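You operate a simulated robot arm through the tools that you are given. There is no shell and no other tool.

You are at the controls of a simulated robot arm. One attempt, no reset.

TASK
Put things in order on the hopper table. At the end: the black wedge stands where the grey bottle stood; the white lot card (marked "29") from the hopper table stands on top of the green reel; the grey bottle is on the blue tray; the orange pad stands on top of the yellow paper roll; whatever was shut is shut again. Leave all else as you found it, and nothing knocked over. Set down upright: grey bottle.

The check looks at the end state, three seconds after you hand in, the way a careful person would. Anything else that was tipped, shoved, dropped, spilled or broken makes it a failure.

THE ROBOT
A 6-joint arm with a two-finger parallel gripper, fixed in place. Base frame: the origin is on the floor under the middle of its stand, x ahead of it, y to its left, z up; the work surface is at about z = 0.85. Lengths are in m, angles in degrees, forces in N, time in s.
With the tool pointing down near the work surface it reaches from about 0.24 to 0.64 m from the base axis. Its first joint turns from -66.0 to 66.0 degrees. Payload 2.7 kg.
Tool frame: the origin (TCP) lies between the finger pads and is the grasp point; the fingertips stand 0.023 m ahead of it; z points along the fingers, y is the line along which they close. The gripper opens to 0.094 m. The fingers are 0.038 m wide and 0.01 m thick; the gripper's body (0.054 by 0.096 m) begins 0.039 m behind the TCP.
Orientation is told as [roll, pitch, yaw] about the base's x, y, z axes, in that order, counted from this pose: with the fingers straight down and closing along the base's y, the tool's x points along the base's -x, its y along +y and its z along -z.

THE INTERFACE
- The arm moves only by the tool nudge_tool. Its argument "motion" is a list of rows, each an object of numbers (a shift or turn left out is 0, a gripper value left out holds the last): "tx", "ty", "tz": the shift along the base's x, y, z in mm; "wx", "wy", "wz": the turn, a rotation vector about the base's x, y, z in degrees. In form: [{"tx": .., "ty": .., "tz": .., "wx": .., "wy": .., "wz": ..}, ...]. A call has 1 to 20 rows; each row shifts and turns the commanded pose from where the row before left it. "fingers" is the gripper command, from -1 (fully open) to 1 (shut), values between in proportion, set as the call begins (left out, the last holds). Rows are played at 5 a second. More than 0.05 m and 8.6 degrees between two rows, or a gripper value outside its range, and nothing of the call is played. A pose out of reach is approached as far as the arm can. The call stops where the force on the tool passes 40 N (or 10 N more than at its start, if that is more) or the arm is blocked; 0.2 s more then pass. Each finger travels about 0.045 m/s and halts on what it meets, pressing with about 32 N; the grip force reading is that of the motor and also rises with nothing between the fingers. The clock runs only during rows and for 0.2 s after the last one: add rows that do not move to give the fingers time. It gives the time, the measured TCP pose, the force on the tool (base axes), the opening and the grip force at its end, in the units of the frame above (readings bear some noise), with the torque about the TCP (base axes, N m) and any sound that the robot's microphone picked up.
- Cameras (640 x 400 px; columns grow to the right, rows downward): "scene" is fixed at [0.0923, -0.4529, 1.3979]; the picture's right is [0.55, -0.83, 0.00], its down [-0.51, -0.34, -0.79] and it looks along [0.66, 0.43, -0.62] (base axes); focal length 216 px, centre (320, 200). "wrist" rides on the gripper at [0.086, 0.016, -0.074] in the tool frame; the picture's right is [-0.18, 0.98, 0.00], its down [-0.58, -0.11, -0.81] and it looks along [-0.79, -0.15, 0.59] (tool axes); focal length 243 px, centre (320, 200). There is no depth. A picture from a camera that has moved, and an enlarged one, comes with that camera's place and axes in the base frame and with its lens.
- grab_frame(camera): a new picture of that camera. No time passes.
- inspect(camera, box): a new picture of the part [left, top, right, bottom] of that camera's present view, enlarged. No time passes.
- close_job(): hands the job in; it is judged then, once.

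Places have to be worked out from the pictures, the camera data and where the tool is seen. Open the gripper and draw the arm clear of the work before you hand the job in, unless the task says otherwise.

The tools are called after ">>>" as a command line: name --argument value ..., lists and objects as JSON in quotes. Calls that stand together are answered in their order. nudge_tool: Moves the arm, as the interface text tells. Its arguments: {"type":"object","properties":{"motion":{"type":"array","items":{"type":"object","properties":{"tx":{"type":"number"},"ty":{"type":"number"},"tz":{"type":"number"},"wx":{"type":"number"},"wy":{"type":"number"},"wz":{"type":"number"}}}},"fingers":{"type":"number"}},"required":["motion"]} The other tools are called the same way: grab_frame (camera) takes a picture; inspect (camera, box) takes an enlarged picture of a part of a camera's view; close_job () hands the job in.

At the start:

```text
time: 0.0
position: [0.4004, -0.2269, 1.2016]
ee_rot: [0.0, 0.0, 0.0]
wrist_force: [-0.3, -0.5, 0.2]
moment: [-0.02, -0.01, 0.0]
grip_width: 0.0942
grip_force: 0.0
```

scene: 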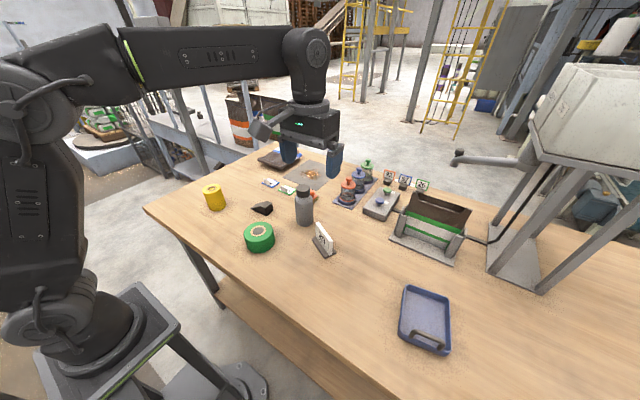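
wrist: 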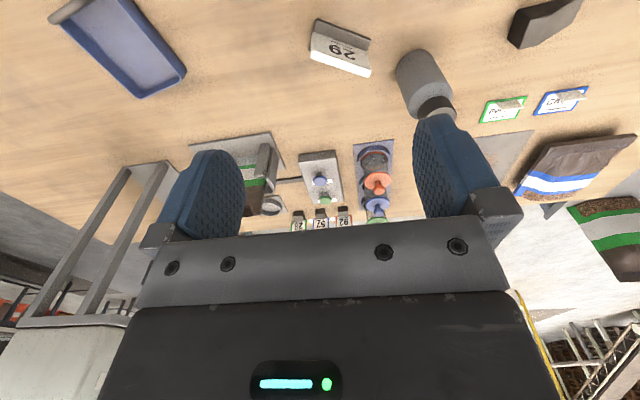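

I'll start by taking enlarged views of the work area to locate everything before any motion.

>>> inspect --camera "scene" --box '[180, 140, 340, 260]'

>>> inspect --camera "scene" --box '[320, 140, 500, 275]'

>>> inspect --camera "scene" --box '[360, 250, 500, 370]'

>>> inspect --camera "wrist" --box '[160, 0, 640, 250]'

```text
3.33 times, centred on (260, 200) of scene
camera zoom: at [0.0923, -0.4529, 1.3979], right [0.55, -0.83, 0.0], down [-0.51, -0.34, -0.79], along [0.66, 0.43, -0.62], focal length 721 px, centre (520, 200)
```

zoom: 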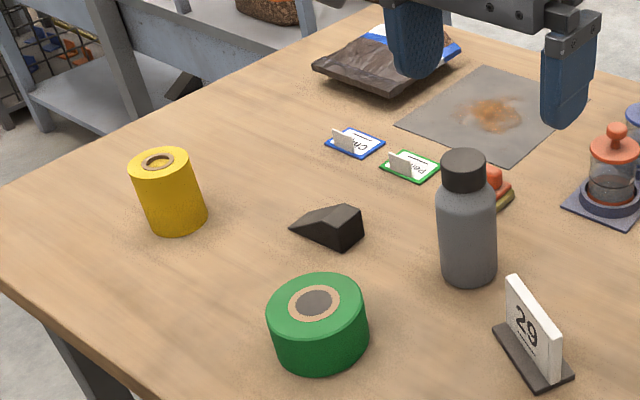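

```text
2.96 times, centred on (410, 208) of scene
camera zoom: at [0.0923, -0.4529, 1.3979], right [0.55, -0.83, 0.0], down [-0.51, -0.34, -0.79], along [0.66, 0.43, -0.62], focal length 641 px, centre (53, 178)
```

zoom: 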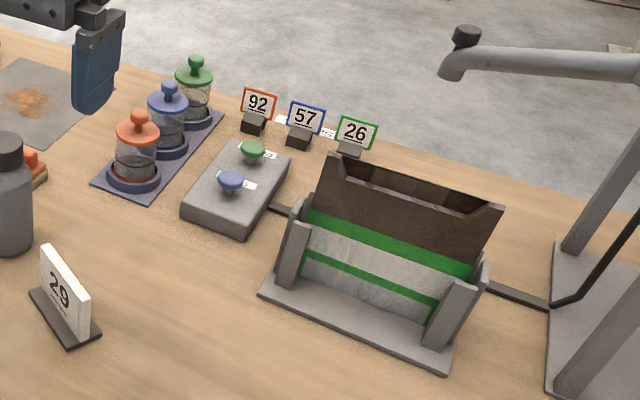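

```text
3.33 times, centred on (430, 310) of scene
camera zoom: at [0.0923, -0.4529, 1.3979], right [0.55, -0.83, 0.0], down [-0.51, -0.34, -0.79], along [0.66, 0.43, -0.62], focal length 721 px, centre (-47, -167)
```

zoom: 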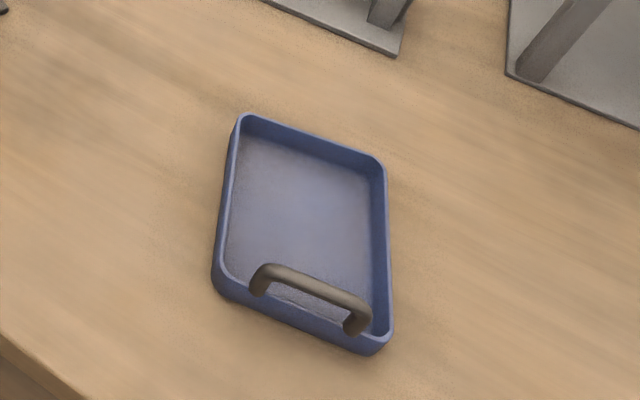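

```text
1.33 times, centred on (400, 125) of wrist
camera zoom: at [0.3136, -0.211, 1.2754], right [0.18, 0.98, 0.0], down [0.58, -0.11, 0.81], along [0.79, -0.15, -0.59], focal length 324 px, centre (213, 300)
```

zoom: 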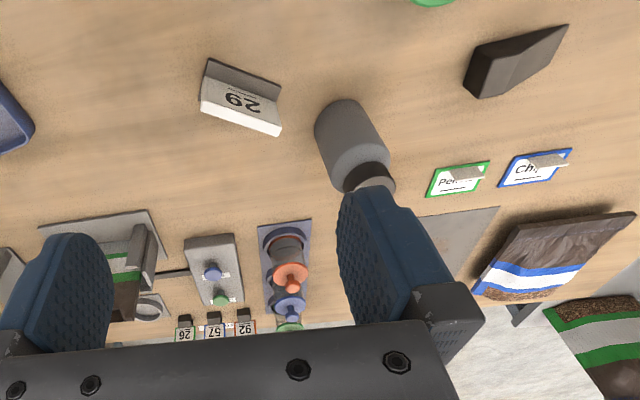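

Something orange and yellow sits behind the grey bottle. I'll zoom in on that and on the jars, signs and cards.

>>> inspect --camera "scene" --box '[285, 170, 335, 235]'

>>> inspect --camera "scene" --box '[330, 150, 440, 220]'

>>> inspect --camera "scene" --box '[250, 140, 340, 200]'

>>> inspect --camera "wrist" --box '[270, 130, 430, 240]'

```text
6.15 times, centred on (310, 202) of scene
camera zoom: at [0.0923, -0.4529, 1.3979], right [0.55, -0.83, 0.0], down [-0.51, -0.34, -0.79], along [0.66, 0.43, -0.62], focal length 1331 px, centre (382, 185)
```

zoom: 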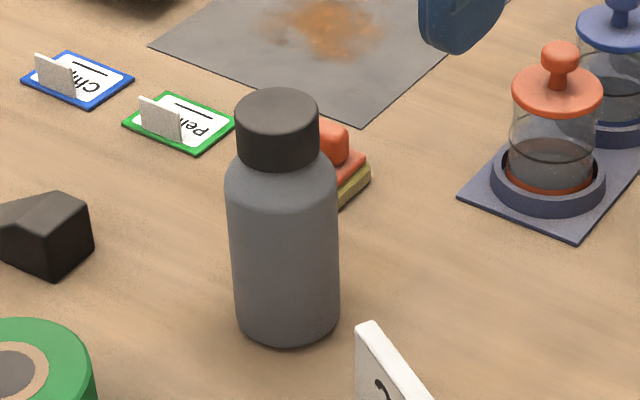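

```text
5.71 times, centred on (385, 185) of scene
camera zoom: at [0.0923, -0.4529, 1.3979], right [0.55, -0.83, 0.0], down [-0.51, -0.34, -0.79], along [0.66, 0.43, -0.62], focal length 1236 px, centre (-51, 286)
```

zoom: 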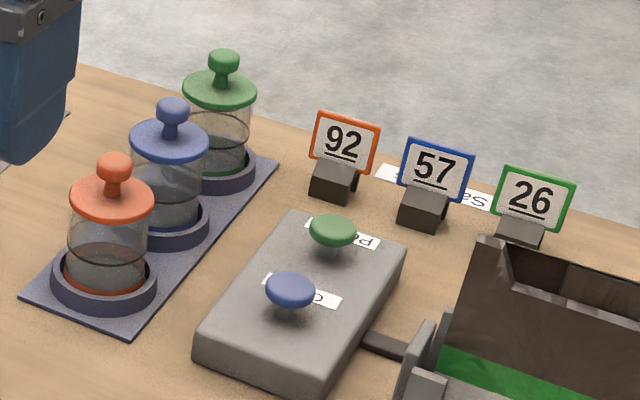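

```text
6.67 times, centred on (295, 170) of scene
camera zoom: at [0.0923, -0.4529, 1.3979], right [0.55, -0.83, 0.0], down [-0.51, -0.34, -0.79], along [0.66, 0.43, -0.62], focal length 1442 px, centre (487, 400)
```

zoom: 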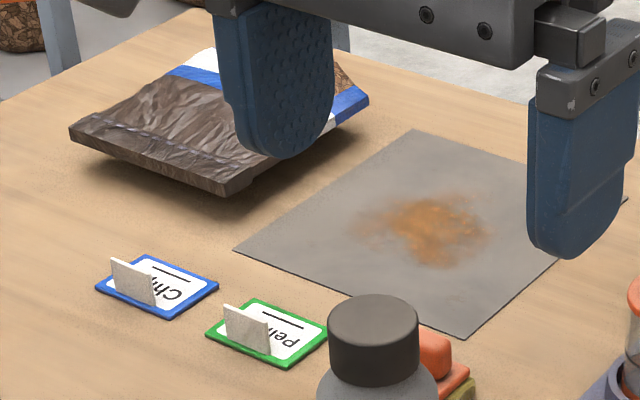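

```text
3.64 times, centred on (350, 185) of wrist
camera zoom: at [0.3136, -0.211, 1.2754], right [0.18, 0.98, 0.0], down [0.58, -0.11, 0.81], along [0.79, -0.15, -0.59], focal length 882 px, centre (211, 254)
```

zoom: 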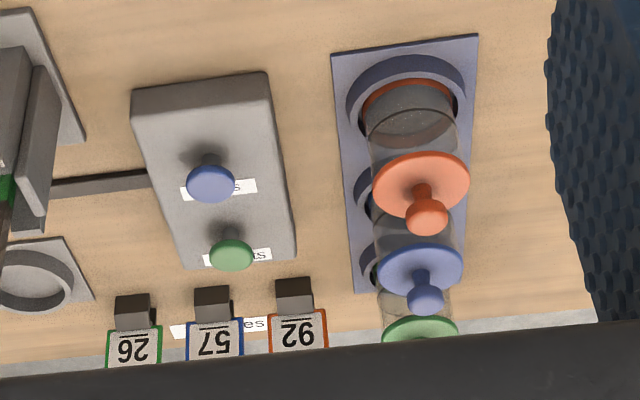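

The orange pad (olive base, orange knob) is just behind the grey bottle, and the jars all look closed. I'll slide the arm left at its present height, well above everything, to see the pad, bottle and wedge from the wrist.

>>> nudge_tool --motion '[{"tx": -8, "ty": 40}, {"tx": -8, "ty": 40}, {"tx": -8, "ty": 40}, {"tx": -8, "ty": 40}, {"tx": -8, "ty": 30}, {}]' --fingers -1

>>> grab_frame --camera "wrist"

>>> grab_frame --camera "scene"

```text
time: 1.4
position: [0.3596, -0.036, 1.2006]
ee_rot: [0.0, 0.0, 0.0]
wrist_force: [0.8, 0.4, -0.5]
moment: [-0.01, 0.01, 0.01]
grip_width: 0.0942
grip_force: 0.0
```

```text
taken
camera wrist: at [0.2733, -0.0211, 1.2745], right [0.18, 0.98, 0.0], down [0.58, -0.11, 0.81], along [0.79, -0.15, -0.59], focal length 243 px, centre (320, 200)
```

wrist: 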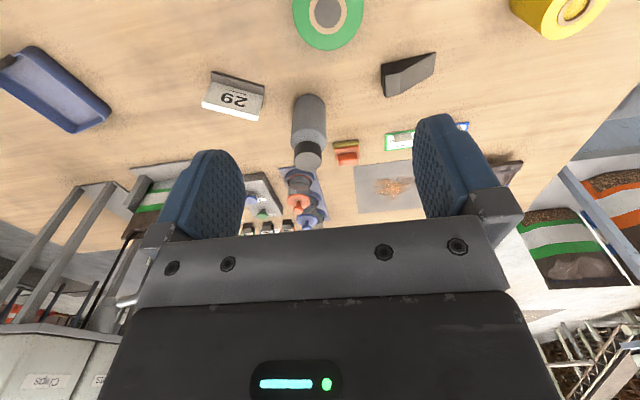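

```text
taken
```

scene: 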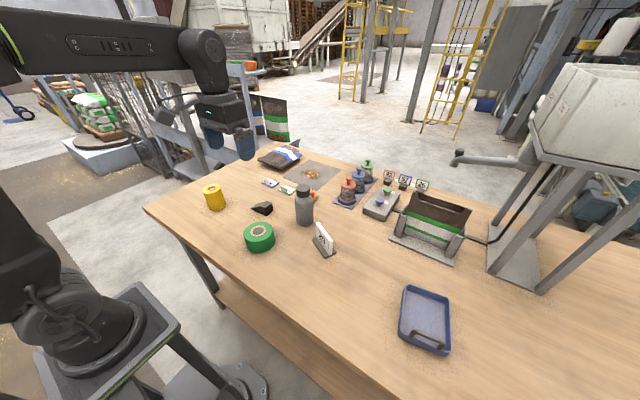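

>>> inspect --camera "wrist" --box '[280, 70, 460, 185]'

>>> inspect --camera "wrist" --box '[180, 40, 340, 140]'

>>> inspect --camera "wrist" --box '[0, 20, 160, 150]'

>>> inspect --camera "scene" --box '[225, 165, 345, 260]'

```text
3.48 times, centred on (370, 128) of wrist
camera zoom: at [0.2733, -0.0211, 1.2745], right [0.18, 0.98, 0.0], down [0.58, -0.11, 0.81], along [0.79, -0.15, -0.59], focal length 844 px, centre (146, 452)
```

zoom: 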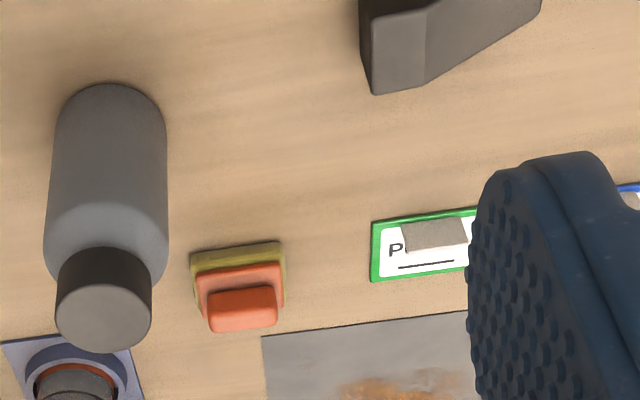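

```text
4.00 times, centred on (260, 90) of wrist
camera zoom: at [0.2733, -0.0211, 1.2745], right [0.18, 0.98, 0.0], down [0.58, -0.11, 0.81], along [0.79, -0.15, -0.59], focal length 970 px, centre (560, 640)
```

zoom: 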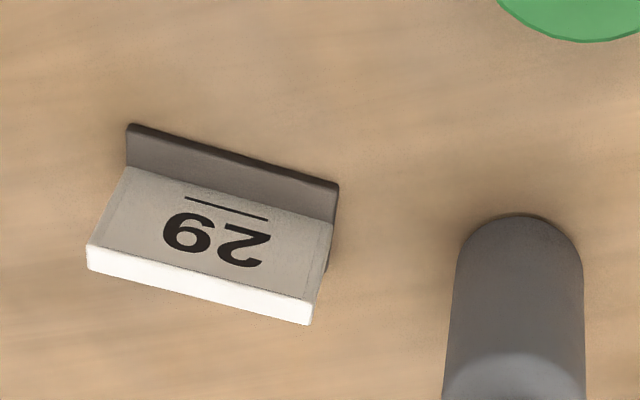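

```text
3.08 times, centred on (80, 85) of wrist
camera zoom: at [0.2733, -0.0211, 1.2745], right [0.18, 0.98, 0.0], down [0.58, -0.11, 0.81], along [0.79, -0.15, -0.59], focal length 746 px, centre (1058, 554)
```

zoom: 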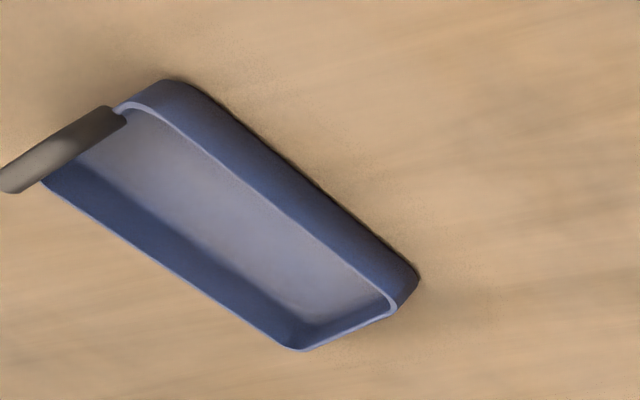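

```text
4.21 times, centred on (285, 212) of scene
camera zoom: at [0.0923, -0.4529, 1.3979], right [0.55, -0.83, 0.0], down [-0.51, -0.34, -0.79], along [0.66, 0.43, -0.62], focal length 911 px, centre (467, 147)
```

zoom: 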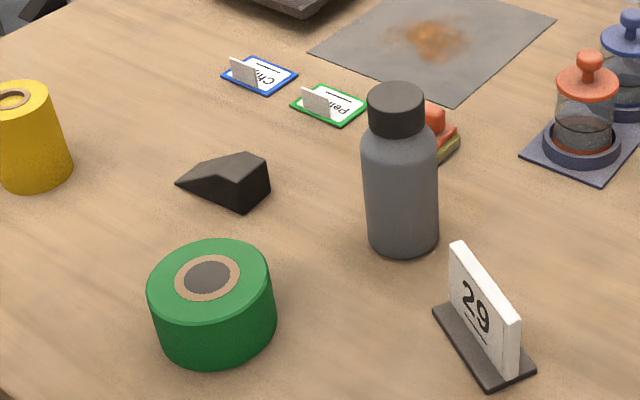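

The bottle stands at about (0.545, -0.089) with its top near z 0.99, and the tray centre is at about (0.42, -0.53), which needs an outward-tilted tool to reach. I'll tilt the tool 30° outward and move to a pre-grasp in line with the bottle cap, then look again.

>>> nudge_tool --motion '[{"tx": 25, "ty": -10.6, "tz": -21.3, "wy": -6}, {"tx": 25, "ty": -10.6, "tz": -21.3, "wy": -6}, {"tx": 25, "ty": -10.6, "tz": -21.3, "wy": -6}, {"tx": 25, "ty": -10.6, "tz": -21.3, "wy": -6}, {"tx": 25, "ty": -10.6, "tz": -21.3, "wy": -6}, {}, {}]' --fingers -1

>>> grab_frame --camera "wrist"

>>> grab_frame --camera "scene"

```text
time: 3.0
position: [0.4864, -0.0887, 1.0948]
ee_rot: [0.0, -29.9, -0.1]
wrist_force: [-0.4, -1.0, 0.3]
moment: [0.01, -0.02, 0.01]
grip_width: 0.0942
grip_force: 0.1
```

```text
taken
camera wrist: at [0.3727, -0.0739, 1.1155], right [0.16, 0.98, 0.09], down [0.1, -0.11, 0.99], along [0.98, -0.15, -0.12], focal length 243 px, centre (320, 200)
```

wrist: 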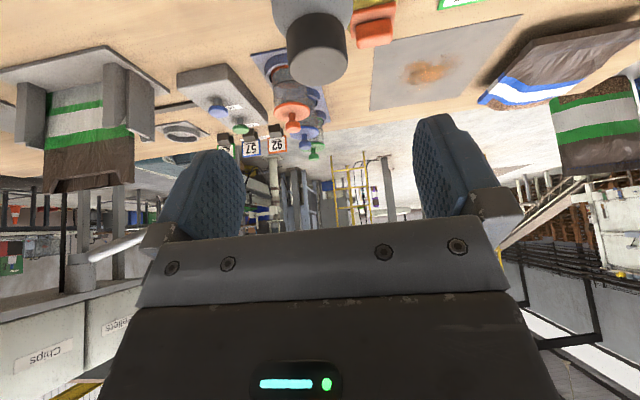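

```text
taken
```

scene: 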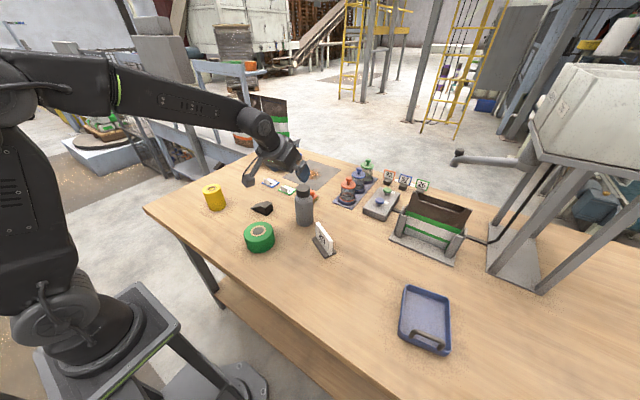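

Tool is tilted correctly with no contact. I'll zoom on the cap to fix its centre before descending.

>>> inspect --camera "wrist" --box '[240, 0, 400, 100]'

>>> inspect --camera "scene" --box '[230, 120, 350, 240]'

```text
4.00 times, centred on (320, 50) of wrist
camera zoom: at [0.3727, -0.0739, 1.1155], right [0.16, 0.98, 0.09], down [0.1, -0.11, 0.99], along [0.98, -0.15, -0.12], focal length 970 px, centre (320, 800)
```

zoom: 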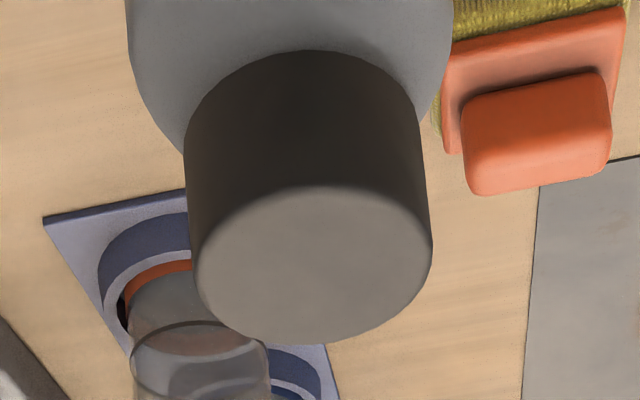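

```text
3.33 times, centred on (290, 180) of scene
camera zoom: at [0.0923, -0.4529, 1.3979], right [0.55, -0.83, 0.0], down [-0.51, -0.34, -0.79], along [0.66, 0.43, -0.62], focal length 721 px, centre (420, 267)
```

zoom: 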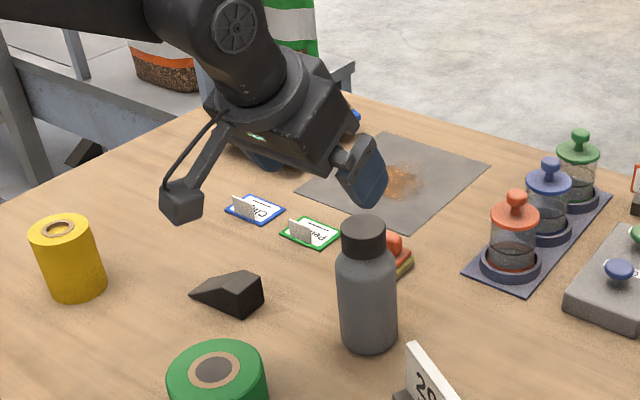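

The cap centre works out at about (0.546, -0.091), with its top near 0.991. I'll descend along the tilted tool axis so the fingers straddle the cap, keeping the tips above the shoulder.

>>> nudge_tool --motion '[{"tx": 12, "ty": -0.4, "tz": -20.8}, {"tx": 12, "ty": -0.4, "tz": -20.8}, {"tx": 12, "ty": -0.4, "tz": -20.8}, {"tx": 12, "ty": -0.4, "tz": -20.8}, {"tx": 12, "ty": -0.4, "tz": -20.6}, {}, {}]' --fingers -1

>>> inspect --camera "scene" --box '[250, 140, 350, 240]'

>>> grab_frame --camera "wrist"

```text
time: 4.6
position: [0.5458, -0.0906, 0.9919]
ee_rot: [0.0, -30.0, 0.0]
wrist_force: [-0.1, 0.6, 0.5]
moment: [-0.02, 0.01, 0.02]
grip_width: 0.0938
grip_force: 0.0
```

```text
4.00 times, centred on (300, 190) of scene
camera zoom: at [0.0923, -0.4529, 1.3979], right [0.55, -0.83, 0.0], down [-0.51, -0.34, -0.79], along [0.66, 0.43, -0.62], focal length 865 px, centre (400, 240)
```

zoom: 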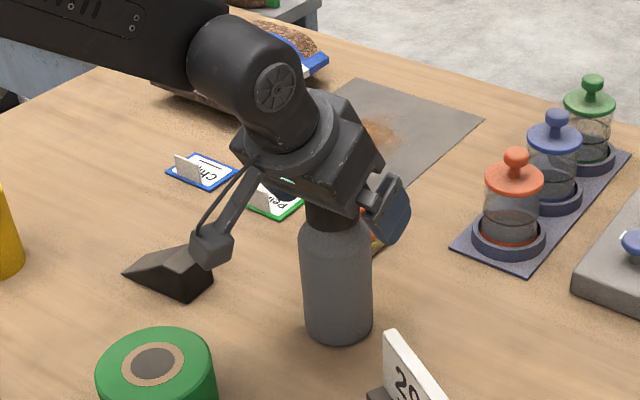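

```text
taken
camera wrist: at [0.4344, -0.0755, 1.0115], right [0.16, 0.98, 0.09], down [0.1, -0.11, 0.99], along [0.98, -0.15, -0.12], focal length 243 px, centre (320, 200)
```

wrist: 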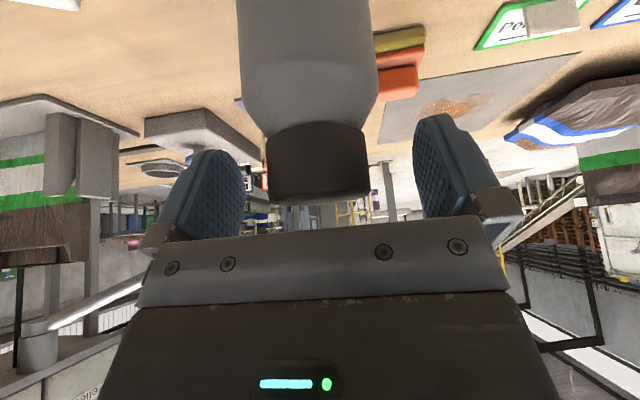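

The cap sits between the open fingers, centred to about 1 mm, with clearance above the shoulder. Closing the gripper now.

>>> nudge_tool --motion '[{}, {}, {}, {}, {}, {}]' --fingers 1

>>> inspect --camera "scene" --box '[250, 140, 350, 240]'

>>> grab_frame --camera "wrist"

```text
time: 6.0
position: [0.5459, -0.0911, 0.9915]
ee_rot: [0.0, -30.0, 0.0]
wrist_force: [-0.8, 1.1, 1.0]
moment: [0.06, 0.01, 0.01]
grip_width: 0.0441
grip_force: 31.9
```

```text
4.00 times, centred on (300, 190) of scene
camera zoom: at [0.0922, -0.4529, 1.3979], right [0.55, -0.83, 0.0], down [-0.51, -0.34, -0.79], along [0.66, 0.43, -0.62], focal length 865 px, centre (400, 240)
```

zoom: 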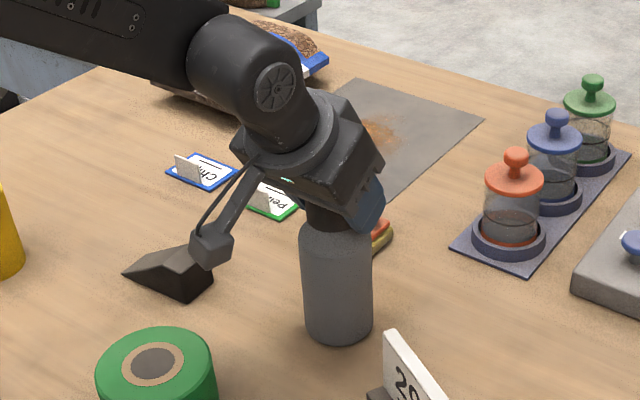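

```text
taken
camera wrist: at [0.4343, -0.0754, 1.0117], right [0.16, 0.98, 0.09], down [0.1, -0.11, 0.99], along [0.98, -0.15, -0.12], focal length 243 px, centre (320, 200)
```

wrist: 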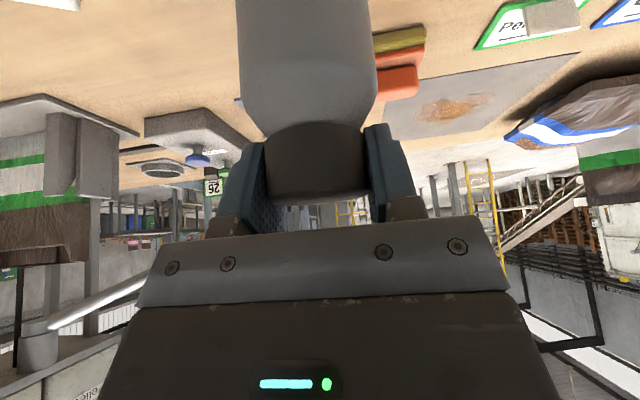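

The cap is gripped at 44 mm opening and the bottle hasn't tilted. I'll lift it straight up slowly and check that it holds.

>>> nudge_tool --motion '[{"tz": 8}, {"tz": 15}, {"tz": 20}, {"tz": 30}, {"tz": 30}, {}]' --fingers 1

>>> grab_frame --camera "scene"

>>> grab_frame --camera "wrist"

```text
time: 7.4
position: [0.5445, -0.0911, 1.0925]
ee_rot: [0.0, -30.1, 0.0]
wrist_force: [-0.4, -0.1, -2.9]
moment: [0.02, 0.0, -0.01]
grip_width: 0.044
grip_force: 32.2
```

```text
taken
```

scene: 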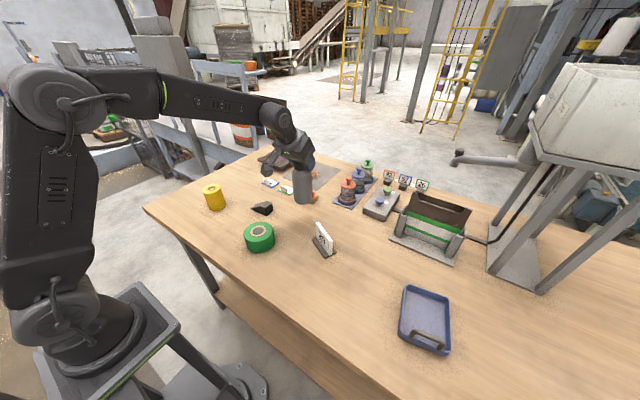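

```text
taken
camera wrist: at [0.4325, -0.0754, 1.1135], right [0.16, 0.98, 0.09], down [0.1, -0.11, 0.99], along [0.98, -0.15, -0.12], focal length 243 px, centre (320, 200)
```

wrist: 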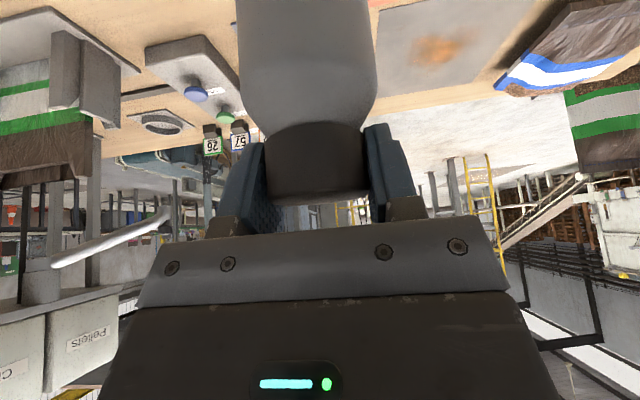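

The bottle is held steadily (about 0.3 kg) and is clear of the table. I'll raise it a little more and carry it over to above the tray, turning the tool with the arm so the bottle stays upright.

>>> nudge_tool --motion '[{"tz": 20}, {"tx": -10.9, "ty": -36.2, "wz": -4.3}, {"tx": -10.9, "ty": -36.2, "wz": -4.3}, {"tx": -10.9, "ty": -36.2, "wz": -4.3}, {"tx": -10.9, "ty": -36.2, "wz": -4.3}, {"tx": -10.9, "ty": -36.2, "wz": -4.3}, {"tx": -10.9, "ty": -36.2, "wz": -4.3}, {"tx": -10.9, "ty": -36.2, "wz": -4.3}, {"tx": -10.9, "ty": -36.2, "wz": -4.3}, {"tx": -10.9, "ty": -36.2, "wz": -4.3}, {"tx": -10.9, "ty": -36.2, "wz": -4.3}, {"tx": -10.9, "ty": -36.2, "wz": -4.3}, {"tx": -10.9, "ty": -36.2, "wz": -4.3}, {}, {}, {}]' --fingers 1

>>> grab_frame --camera "scene"

>>> grab_frame --camera "wrist"

```text
time: 10.8
position: [0.4147, -0.525, 1.1148]
ee_rot: [0.0, -30.0, -51.6]
wrist_force: [-0.2, 0.1, -2.6]
moment: [-0.01, -0.01, 0.03]
grip_width: 0.044
grip_force: 31.8
```

```text
taken
```

scene: 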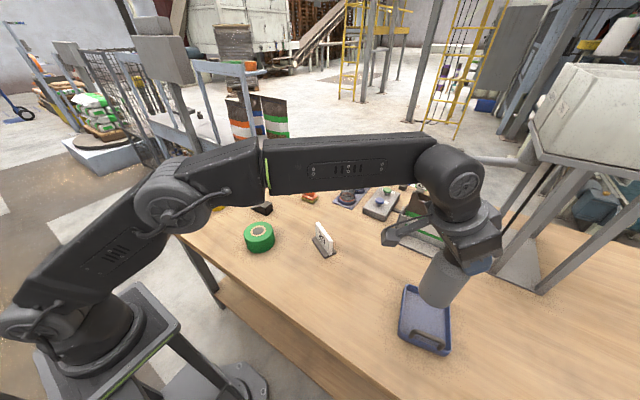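

```text
taken
camera wrist: at [0.3573, -0.4283, 1.1354], right [0.87, 0.49, 0.09], down [-0.02, -0.15, 0.99], along [0.49, -0.86, -0.12], focal length 243 px, centre (320, 200)
```

wrist: 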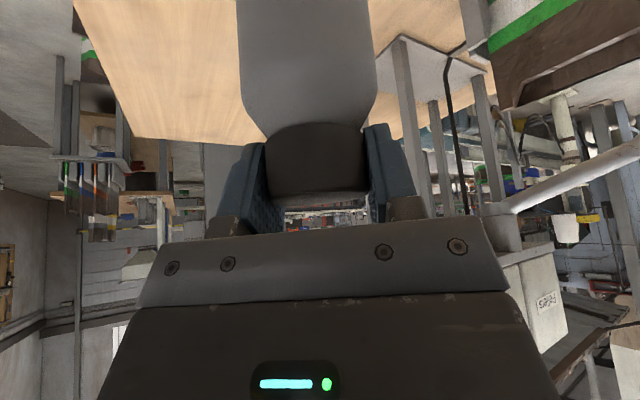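

The arm reaches with margin and the bottle hangs upright over the tray. I'll check the tray and handle close up before lowering.

>>> inspect --camera "scene" --box '[370, 220, 500, 370]'

```text
2.67 times, centred on (435, 295) of scene
camera zoom: at [0.0923, -0.453, 1.3978], right [0.55, -0.83, 0.0], down [-0.51, -0.34, -0.79], along [0.66, 0.43, -0.62], focal length 577 px, centre (13, -53)
```

zoom: 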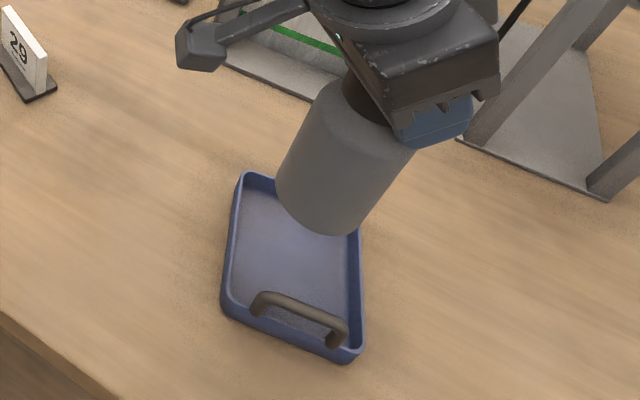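

The tray is clear and the handle sits at its near end. I'll shift the bottle slightly to the tray's centre while lowering until its base is about at rim height.

>>> nudge_tool --motion '[{"tx": 4, "ty": -2.5, "tz": 0}, {"tx": 4, "ty": -2.5, "tz": -10}, {"tz": -20}, {"tz": -20}, {"tz": -20}, {"tz": -15}, {"tz": -10}, {}, {}]' --fingers 1

>>> inspect --camera "scene" --box '[370, 220, 500, 370]'

>>> grab_frame --camera "wrist"

```text
time: 12.8
position: [0.4234, -0.5311, 1.0187]
ee_rot: [-0.1, -29.9, -51.5]
wrist_force: [-0.1, 0.3, -2.9]
moment: [0.0, -0.05, 0.01]
grip_width: 0.0441
grip_force: 31.5
```

```text
2.67 times, centred on (435, 295) of scene
camera zoom: at [0.0923, -0.453, 1.3978], right [0.55, -0.83, 0.0], down [-0.51, -0.34, -0.79], along [0.66, 0.43, -0.62], focal length 577 px, centre (13, -53)
```

zoom: 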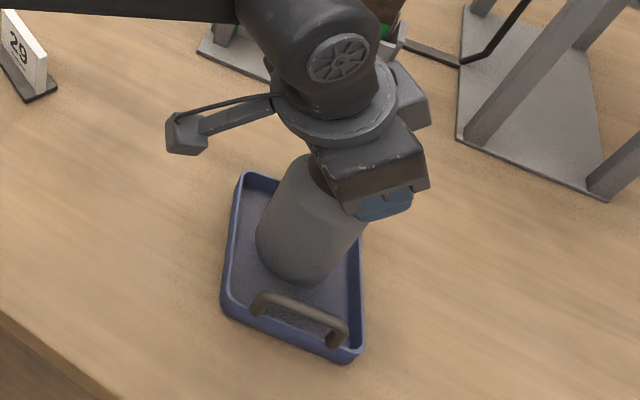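

```text
taken
camera wrist: at [0.3663, -0.4346, 1.0391], right [0.87, 0.49, 0.09], down [-0.02, -0.15, 0.99], along [0.49, -0.86, -0.12], focal length 243 px, centre (320, 200)
```

wrist: 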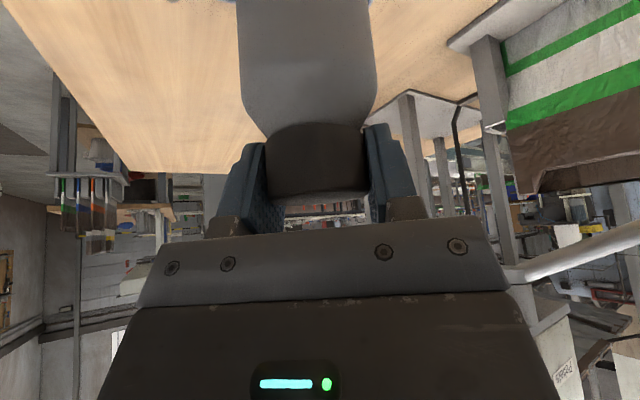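

The base is at about z 0.877 and centred over the tray floor. I'll lower in small steps and watch the force for contact.

>>> nudge_tool --motion '[{"tz": -5}, {"tz": -5}, {"tz": -3}, {"tz": -2}, {}]' --fingers 1

```text
time: 14.0
position: [0.423, -0.5308, 1.0041]
ee_rot: [0.0, -30.0, -51.6]
wrist_force: [0.5, 0.7, -2.2]
moment: [-0.01, -0.04, 0.01]
grip_width: 0.0438
grip_force: 32.2
```

No contact yet (weight still carried). I'll go on down in finer steps.

>>> nudge_tool --motion '[{"tz": -2}, {"tz": -1.5}, {"tz": -1}, {}]' --fingers 1

```text
time: 15.0
position: [0.4223, -0.5311, 0.9991]
ee_rot: [0.1, -30.0, -51.7]
wrist_force: [-0.1, -0.1, -3.3]
moment: [-0.01, -0.02, 0.0]
grip_width: 0.0441
grip_force: 32.2
```

>>> nudge_tool --motion '[{"tz": -1.5}, {"tz": -1}, {}]' --fingers 1

>>> inspect --camera "scene" --box '[385, 260, 465, 360]'

```text
time: 15.8
position: [0.4228, -0.5288, 0.9975]
ee_rot: [0.0, -30.0, -51.7]
wrist_force: [0.4, 0.3, -2.3]
moment: [-0.02, -0.05, -0.03]
grip_width: 0.0439
grip_force: 32.0
```

```text
4.00 times, centred on (425, 310) of scene
camera zoom: at [0.0923, -0.453, 1.3978], right [0.55, -0.83, 0.0], down [-0.51, -0.34, -0.79], along [0.66, 0.43, -0.62], focal length 865 px, centre (-100, -240)
```

zoom: 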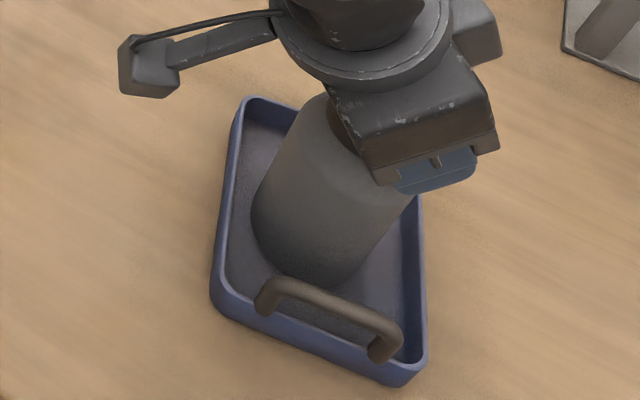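

Still hanging free; the tray floor must be only a few millimetres above the table. Continuing in small steps.

>>> nudge_tool --motion '[{"tz": -1}, {"tz": -1}, {}]' --fingers 1

```text
time: 16.6
position: [0.4217, -0.5295, 0.9951]
ee_rot: [0.1, -30.0, -51.5]
wrist_force: [0.2, -0.4, -3.1]
moment: [-0.02, -0.01, -0.01]
grip_width: 0.0438
grip_force: 31.5
```

>>> nudge_tool --motion '[{"tz": -1}, {}, {}]' --fingers 1

```text
time: 17.4
position: [0.4233, -0.5295, 0.9958]
ee_rot: [0.0, -30.0, -51.6]
wrist_force: [-0.2, 1.5, 1.6]
moment: [0.11, 0.13, -0.05]
grip_width: 0.0442
grip_force: 32.4
```

Force flipped from about −3 N to +1.6 N, so the base is on the tray floor. I'll open the fingers, then retract back along the tool axis.

>>> nudge_tool --motion '[{}, {}, {}, {}, {}, {}, {}]' --fingers -1

>>> inspect --camera "scene" --box '[385, 260, 465, 360]'

>>> grab_frame --camera "wrist"

```text
time: 19.0
position: [0.423, -0.5303, 0.9939]
ee_rot: [0.0, -30.0, -51.5]
wrist_force: [-0.6, -0.3, 0.2]
moment: [-0.01, 0.01, -0.02]
grip_width: 0.0937
grip_force: 0.1
```

```text
4.00 times, centred on (425, 310) of scene
camera zoom: at [0.0923, -0.4529, 1.3979], right [0.55, -0.83, 0.0], down [-0.51, -0.34, -0.79], along [0.66, 0.43, -0.62], focal length 865 px, centre (-100, -240)
```

zoom: 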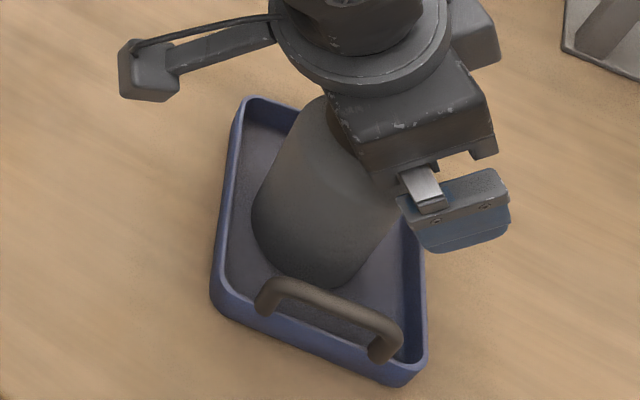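

```text
taken
camera wrist: at [0.3653, -0.4339, 1.0151], right [0.87, 0.49, 0.09], down [-0.02, -0.15, 0.99], along [0.49, -0.86, -0.12], focal length 243 px, centre (320, 200)
```

wrist: 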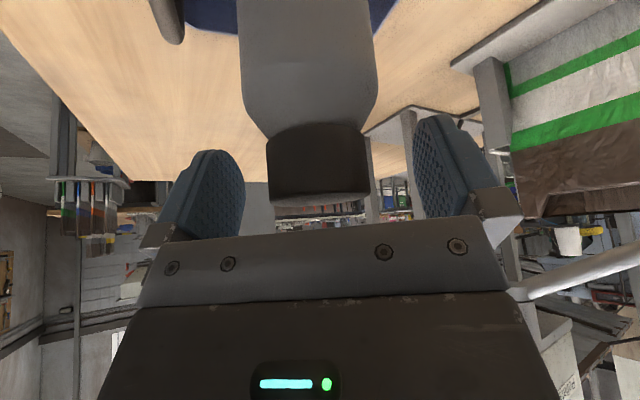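

Bottle released and standing free in the tray. Backing out along the tool axis, then swinging back toward the middle of the table at safe height.

>>> nudge_tool --motion '[{"tx": -6.2, "ty": 7.8, "tz": 17.3}, {"tx": -8, "ty": 10.2, "tz": 22.5}, {"tx": -8, "ty": 10.2, "tz": 22.5}, {"tx": -8, "ty": 10.2, "tz": 22.5}, {"tx": -8, "ty": 10.2, "tz": 22.5}, {"tx": -4, "ty": 5, "tz": 20}, {}]' --fingers -1

>>> inspect --camera "scene" --box '[370, 230, 500, 370]'

```text
time: 20.6
position: [0.3808, -0.4759, 1.1212]
ee_rot: [0.0, -30.0, -51.6]
wrist_force: [0.4, 0.2, -0.3]
moment: [0.01, -0.02, 0.0]
grip_width: 0.094
grip_force: 0.0
```

```text
2.86 times, centred on (435, 300) of scene
camera zoom: at [0.0922, -0.4529, 1.3979], right [0.55, -0.83, 0.0], down [-0.51, -0.34, -0.79], along [0.66, 0.43, -0.62], focal length 618 px, centre (-9, -86)
```

zoom: 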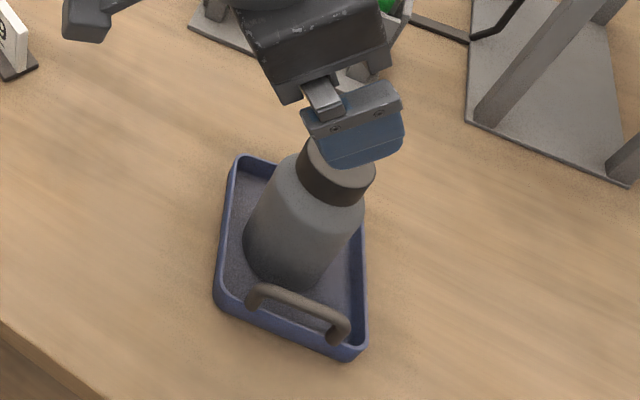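

The bottle stands upright in the tray and the gripper is clear. Swinging over to view the orange pad.

>>> nudge_tool --motion '[{"tz": 20}, {"tx": 11.6, "ty": 37.2, "tz": 1, "wz": 4.3}, {"tx": 11.6, "ty": 37.2, "tz": 1, "wz": 4.3}, {"tx": 11.6, "ty": 37.2, "tz": 1, "wz": 4.3}, {"tx": 11.6, "ty": 37.2, "tz": 1, "wz": 4.3}, {"tx": 11.6, "ty": 37.2, "tz": 1, "wz": 4.3}, {"tx": 11.6, "ty": 37.2, "tz": 1, "wz": 4.3}, {"tx": 11.6, "ty": 37.2, "tz": 1, "wz": 4.3}, {"tx": 11.6, "ty": 37.2, "tz": 1, "wz": 4.3}, {"tx": 11.6, "ty": 37.2, "tz": 1, "wz": 4.3}, {"tx": 11.6, "ty": 37.2, "tz": 1, "wz": 4.3}, {"tx": 11.6, "ty": 37.2, "tz": 1, "wz": 4.3}, {"tx": 11.6, "ty": 37.2, "tz": 1, "wz": 4.3}, {"wy": 5}, {"wy": 5}, {}, {}]' --fingers -1

>>> grab_frame --camera "wrist"

>>> grab_frame --camera "scene"

```text
time: 24.2
position: [0.5201, -0.0291, 1.1536]
ee_rot: [0.0, -20.0, 0.0]
wrist_force: [0.3, 1.1, 0.3]
moment: [0.0, 0.02, 0.01]
grip_width: 0.0939
grip_force: 0.1
```

```text
taken
camera wrist: at [0.4131, -0.0145, 1.1931], right [0.17, 0.98, 0.06], down [0.27, -0.11, 0.96], along [0.95, -0.15, -0.29], focal length 243 px, centre (320, 200)
```

wrist: 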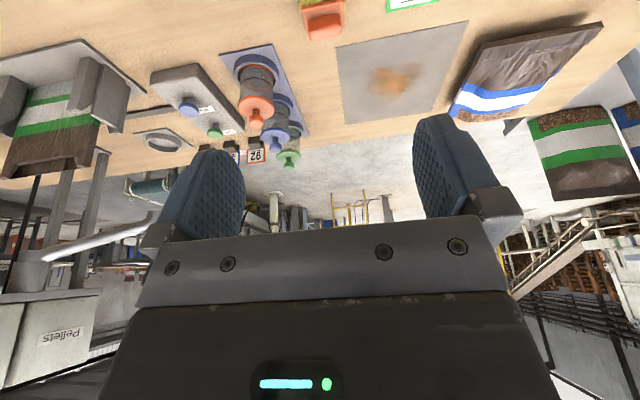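

```text
taken
```

scene: 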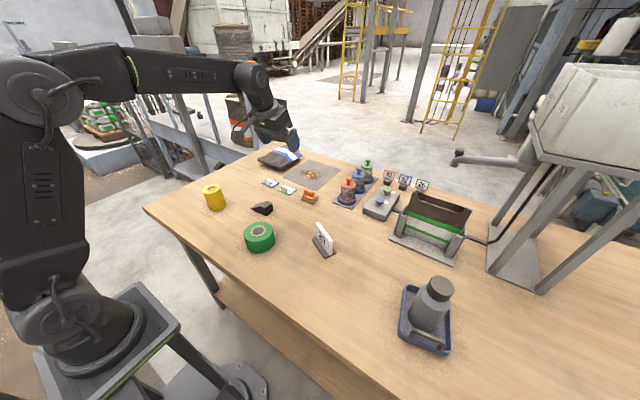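

Now the pad is unobstructed; I'll zoom on it in both views.

>>> inspect --camera "scene" --box '[280, 170, 340, 220]'

>>> inspect --camera "wrist" --box '[280, 0, 400, 75]'

>>> inspect --camera "scene" --box '[190, 170, 290, 260]'

```text
8.00 times, centred on (310, 195) of scene
camera zoom: at [0.0923, -0.4529, 1.3979], right [0.55, -0.83, 0.0], down [-0.51, -0.34, -0.79], along [0.66, 0.43, -0.62], focal length 1730 px, centre (400, 240)
```

zoom: 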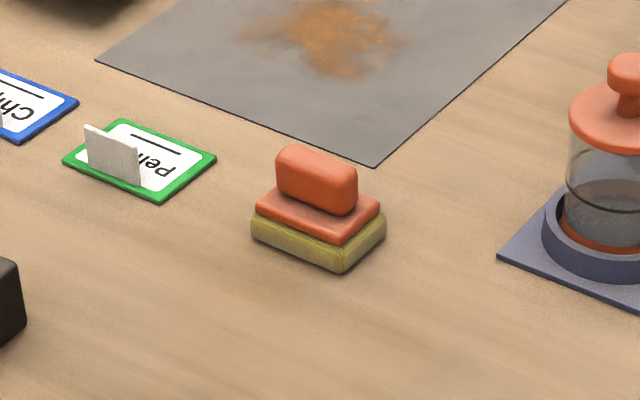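

```text
5.33 times, centred on (340, 38) of wrist
camera zoom: at [0.4131, -0.0145, 1.1931], right [0.17, 0.98, 0.06], down [0.27, -0.11, 0.96], along [0.95, -0.15, -0.29], focal length 1294 px, centre (213, 1067)
```

zoom: 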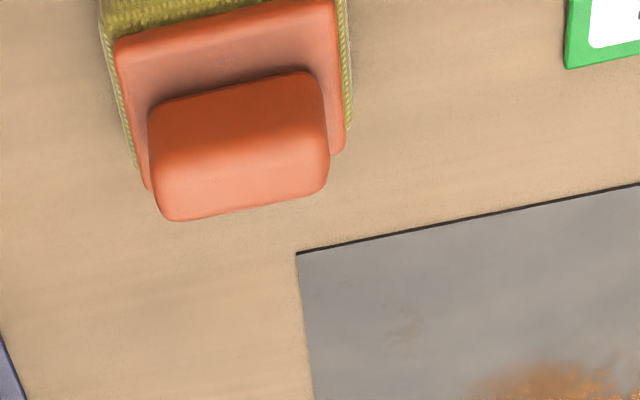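

```text
4.44 times, centred on (240, 215) of scene
camera zoom: at [0.0923, -0.4529, 1.3979], right [0.55, -0.83, 0.0], down [-0.51, -0.34, -0.79], along [0.66, 0.43, -0.62], focal length 961 px, centre (676, 133)
```

zoom: 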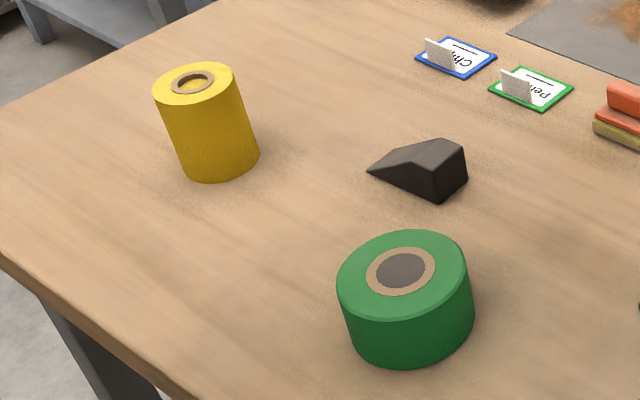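

The pad spans about x 0.636–0.675, y −0.061–0, with its knob centred at (0.657, −0.031), top near 0.895 and plate top near 0.873. I'll go to a pre-grasp above the knob with 15° tilt.

>>> nudge_tool --motion '[{"tx": 22.2, "ty": -0.4, "tz": -30.7, "wy": 1}, {"tx": 22.2, "ty": -0.4, "tz": -30.7, "wy": 1}, {"tx": 22.2, "ty": -0.4, "tz": -30.7, "wy": 1}, {"tx": 22.2, "ty": -0.4, "tz": -30.7, "wy": 1}, {"tx": 22.2, "ty": -0.4, "tz": -30.7, "wy": 1}, {}, {}]' --fingers -1

>>> grab_frame --camera "wrist"

>>> inspect --camera "scene" --box '[260, 120, 360, 220]'

```text
time: 25.8
position: [0.6298, -0.0326, 1.0008]
ee_rot: [0.0, -15.0, 0.0]
wrist_force: [-0.1, 0.3, -0.2]
moment: [0.0, -0.04, 0.0]
grip_width: 0.0939
grip_force: 0.0
```

```text
taken
camera wrist: at [0.5259, -0.0171, 1.0492], right [0.18, 0.98, 0.05], down [0.35, -0.11, 0.93], along [0.92, -0.15, -0.37], focal length 243 px, centre (320, 200)
```

wrist: 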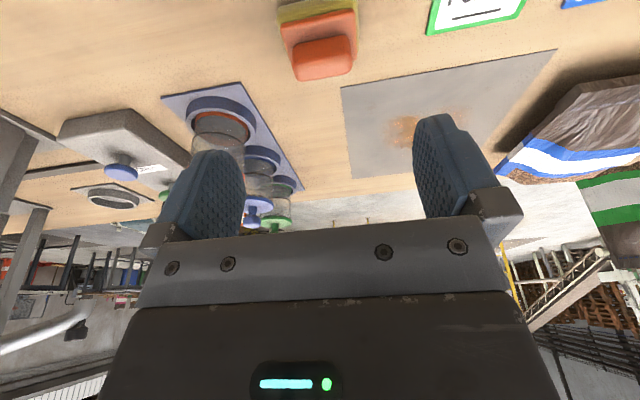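

```text
4.00 times, centred on (310, 170) of scene
camera zoom: at [0.0923, -0.4529, 1.3979], right [0.55, -0.83, 0.0], down [-0.51, -0.34, -0.79], along [0.66, 0.43, -0.62], focal length 865 px, centre (360, 320)
```

zoom: 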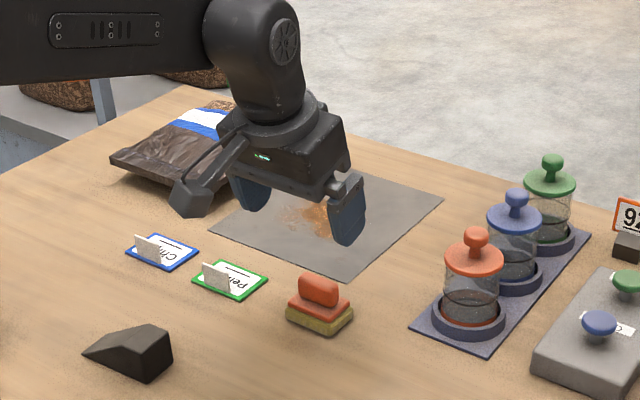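

Knob centre confirmed at y ≈ −0.031, x ≈ 0.656. Descending along the tool axis to just above the final grasp height.

>>> nudge_tool --motion '[{"tx": 5.2, "tz": -19.5}, {"tx": 5.2, "ty": 0.4, "tz": -19.5}, {"tx": 5.2, "ty": 0.3, "tz": -19.5}, {"tx": 5.2, "tz": -19.5}, {"tx": 3.2, "tz": -11}, {}, {}]' --fingers -1

>>> grab_frame --camera "wrist"

>>> inspect --camera "scene" --box '[270, 150, 350, 220]'

```text
time: 27.4
position: [0.6543, -0.0322, 0.9105]
ee_rot: [0.0, -15.1, 0.0]
wrist_force: [0.5, 0.6, 1.2]
moment: [-0.02, -0.02, -0.01]
grip_width: 0.0939
grip_force: 0.1
```

```text
taken
camera wrist: at [0.5506, -0.017, 0.9594], right [0.18, 0.98, 0.05], down [0.35, -0.11, 0.93], along [0.92, -0.15, -0.37], focal length 243 px, centre (320, 200)
```

wrist: 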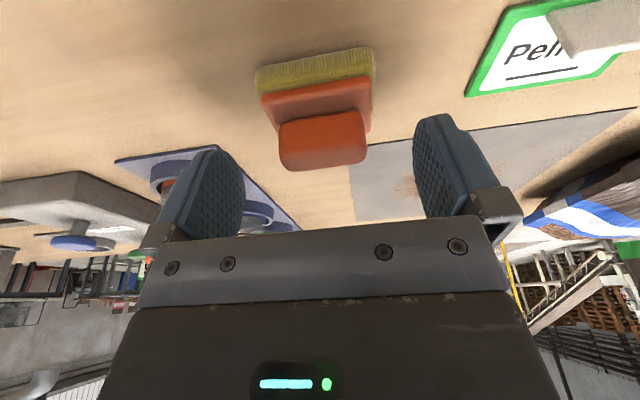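

```text
5.71 times, centred on (310, 185) of scene
camera zoom: at [0.0923, -0.4529, 1.3979], right [0.55, -0.83, 0.0], down [-0.51, -0.34, -0.79], along [0.66, 0.43, -0.62], focal length 1236 px, centre (377, 286)
```

zoom: 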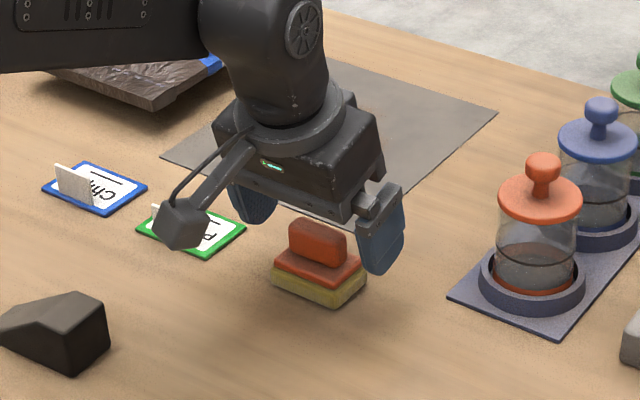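

The fingers straddle the knob; I'll nudge 1 mm in +y, lower the last 7 mm and read the force before closing.

>>> nudge_tool --motion '[{"tx": 1, "ty": 1, "tz": -4}, {"tx": 0.8, "tz": -3}, {}]' --fingers -1

>>> inspect --camera "scene" --box '[290, 170, 340, 220]'

>>> inspect --camera "wrist" --box '[220, 20, 420, 220]'

```text
time: 28.2
position: [0.6556, -0.0317, 0.9045]
ee_rot: [0.1, -15.0, 0.0]
wrist_force: [0.8, -0.6, 0.2]
moment: [-0.05, 0.01, 0.02]
grip_width: 0.0941
grip_force: 0.1
```

```text
8.00 times, centred on (315, 195) of scene
camera zoom: at [0.0923, -0.4529, 1.3979], right [0.55, -0.83, 0.0], down [-0.51, -0.34, -0.79], along [0.66, 0.43, -0.62], focal length 1730 px, centre (360, 240)
```

zoom: 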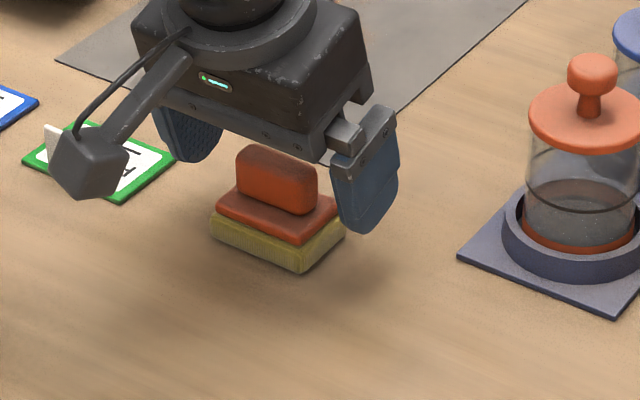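

```text
2.00 times, centred on (320, 120) of wrist
camera zoom: at [0.553, -0.016, 0.9525], right [0.18, 0.98, 0.05], down [0.35, -0.11, 0.93], along [0.92, -0.15, -0.37], focal length 485 px, centre (320, 360)
```

zoom: 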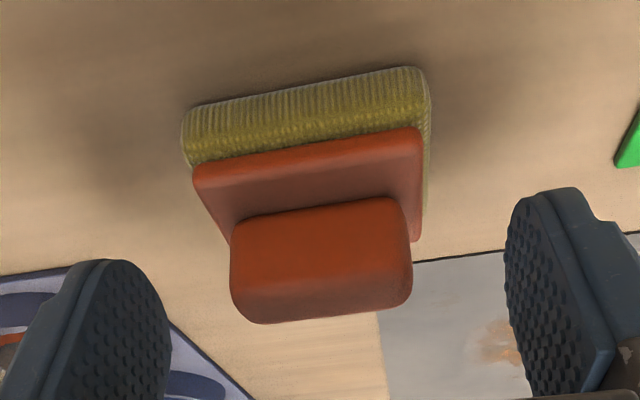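

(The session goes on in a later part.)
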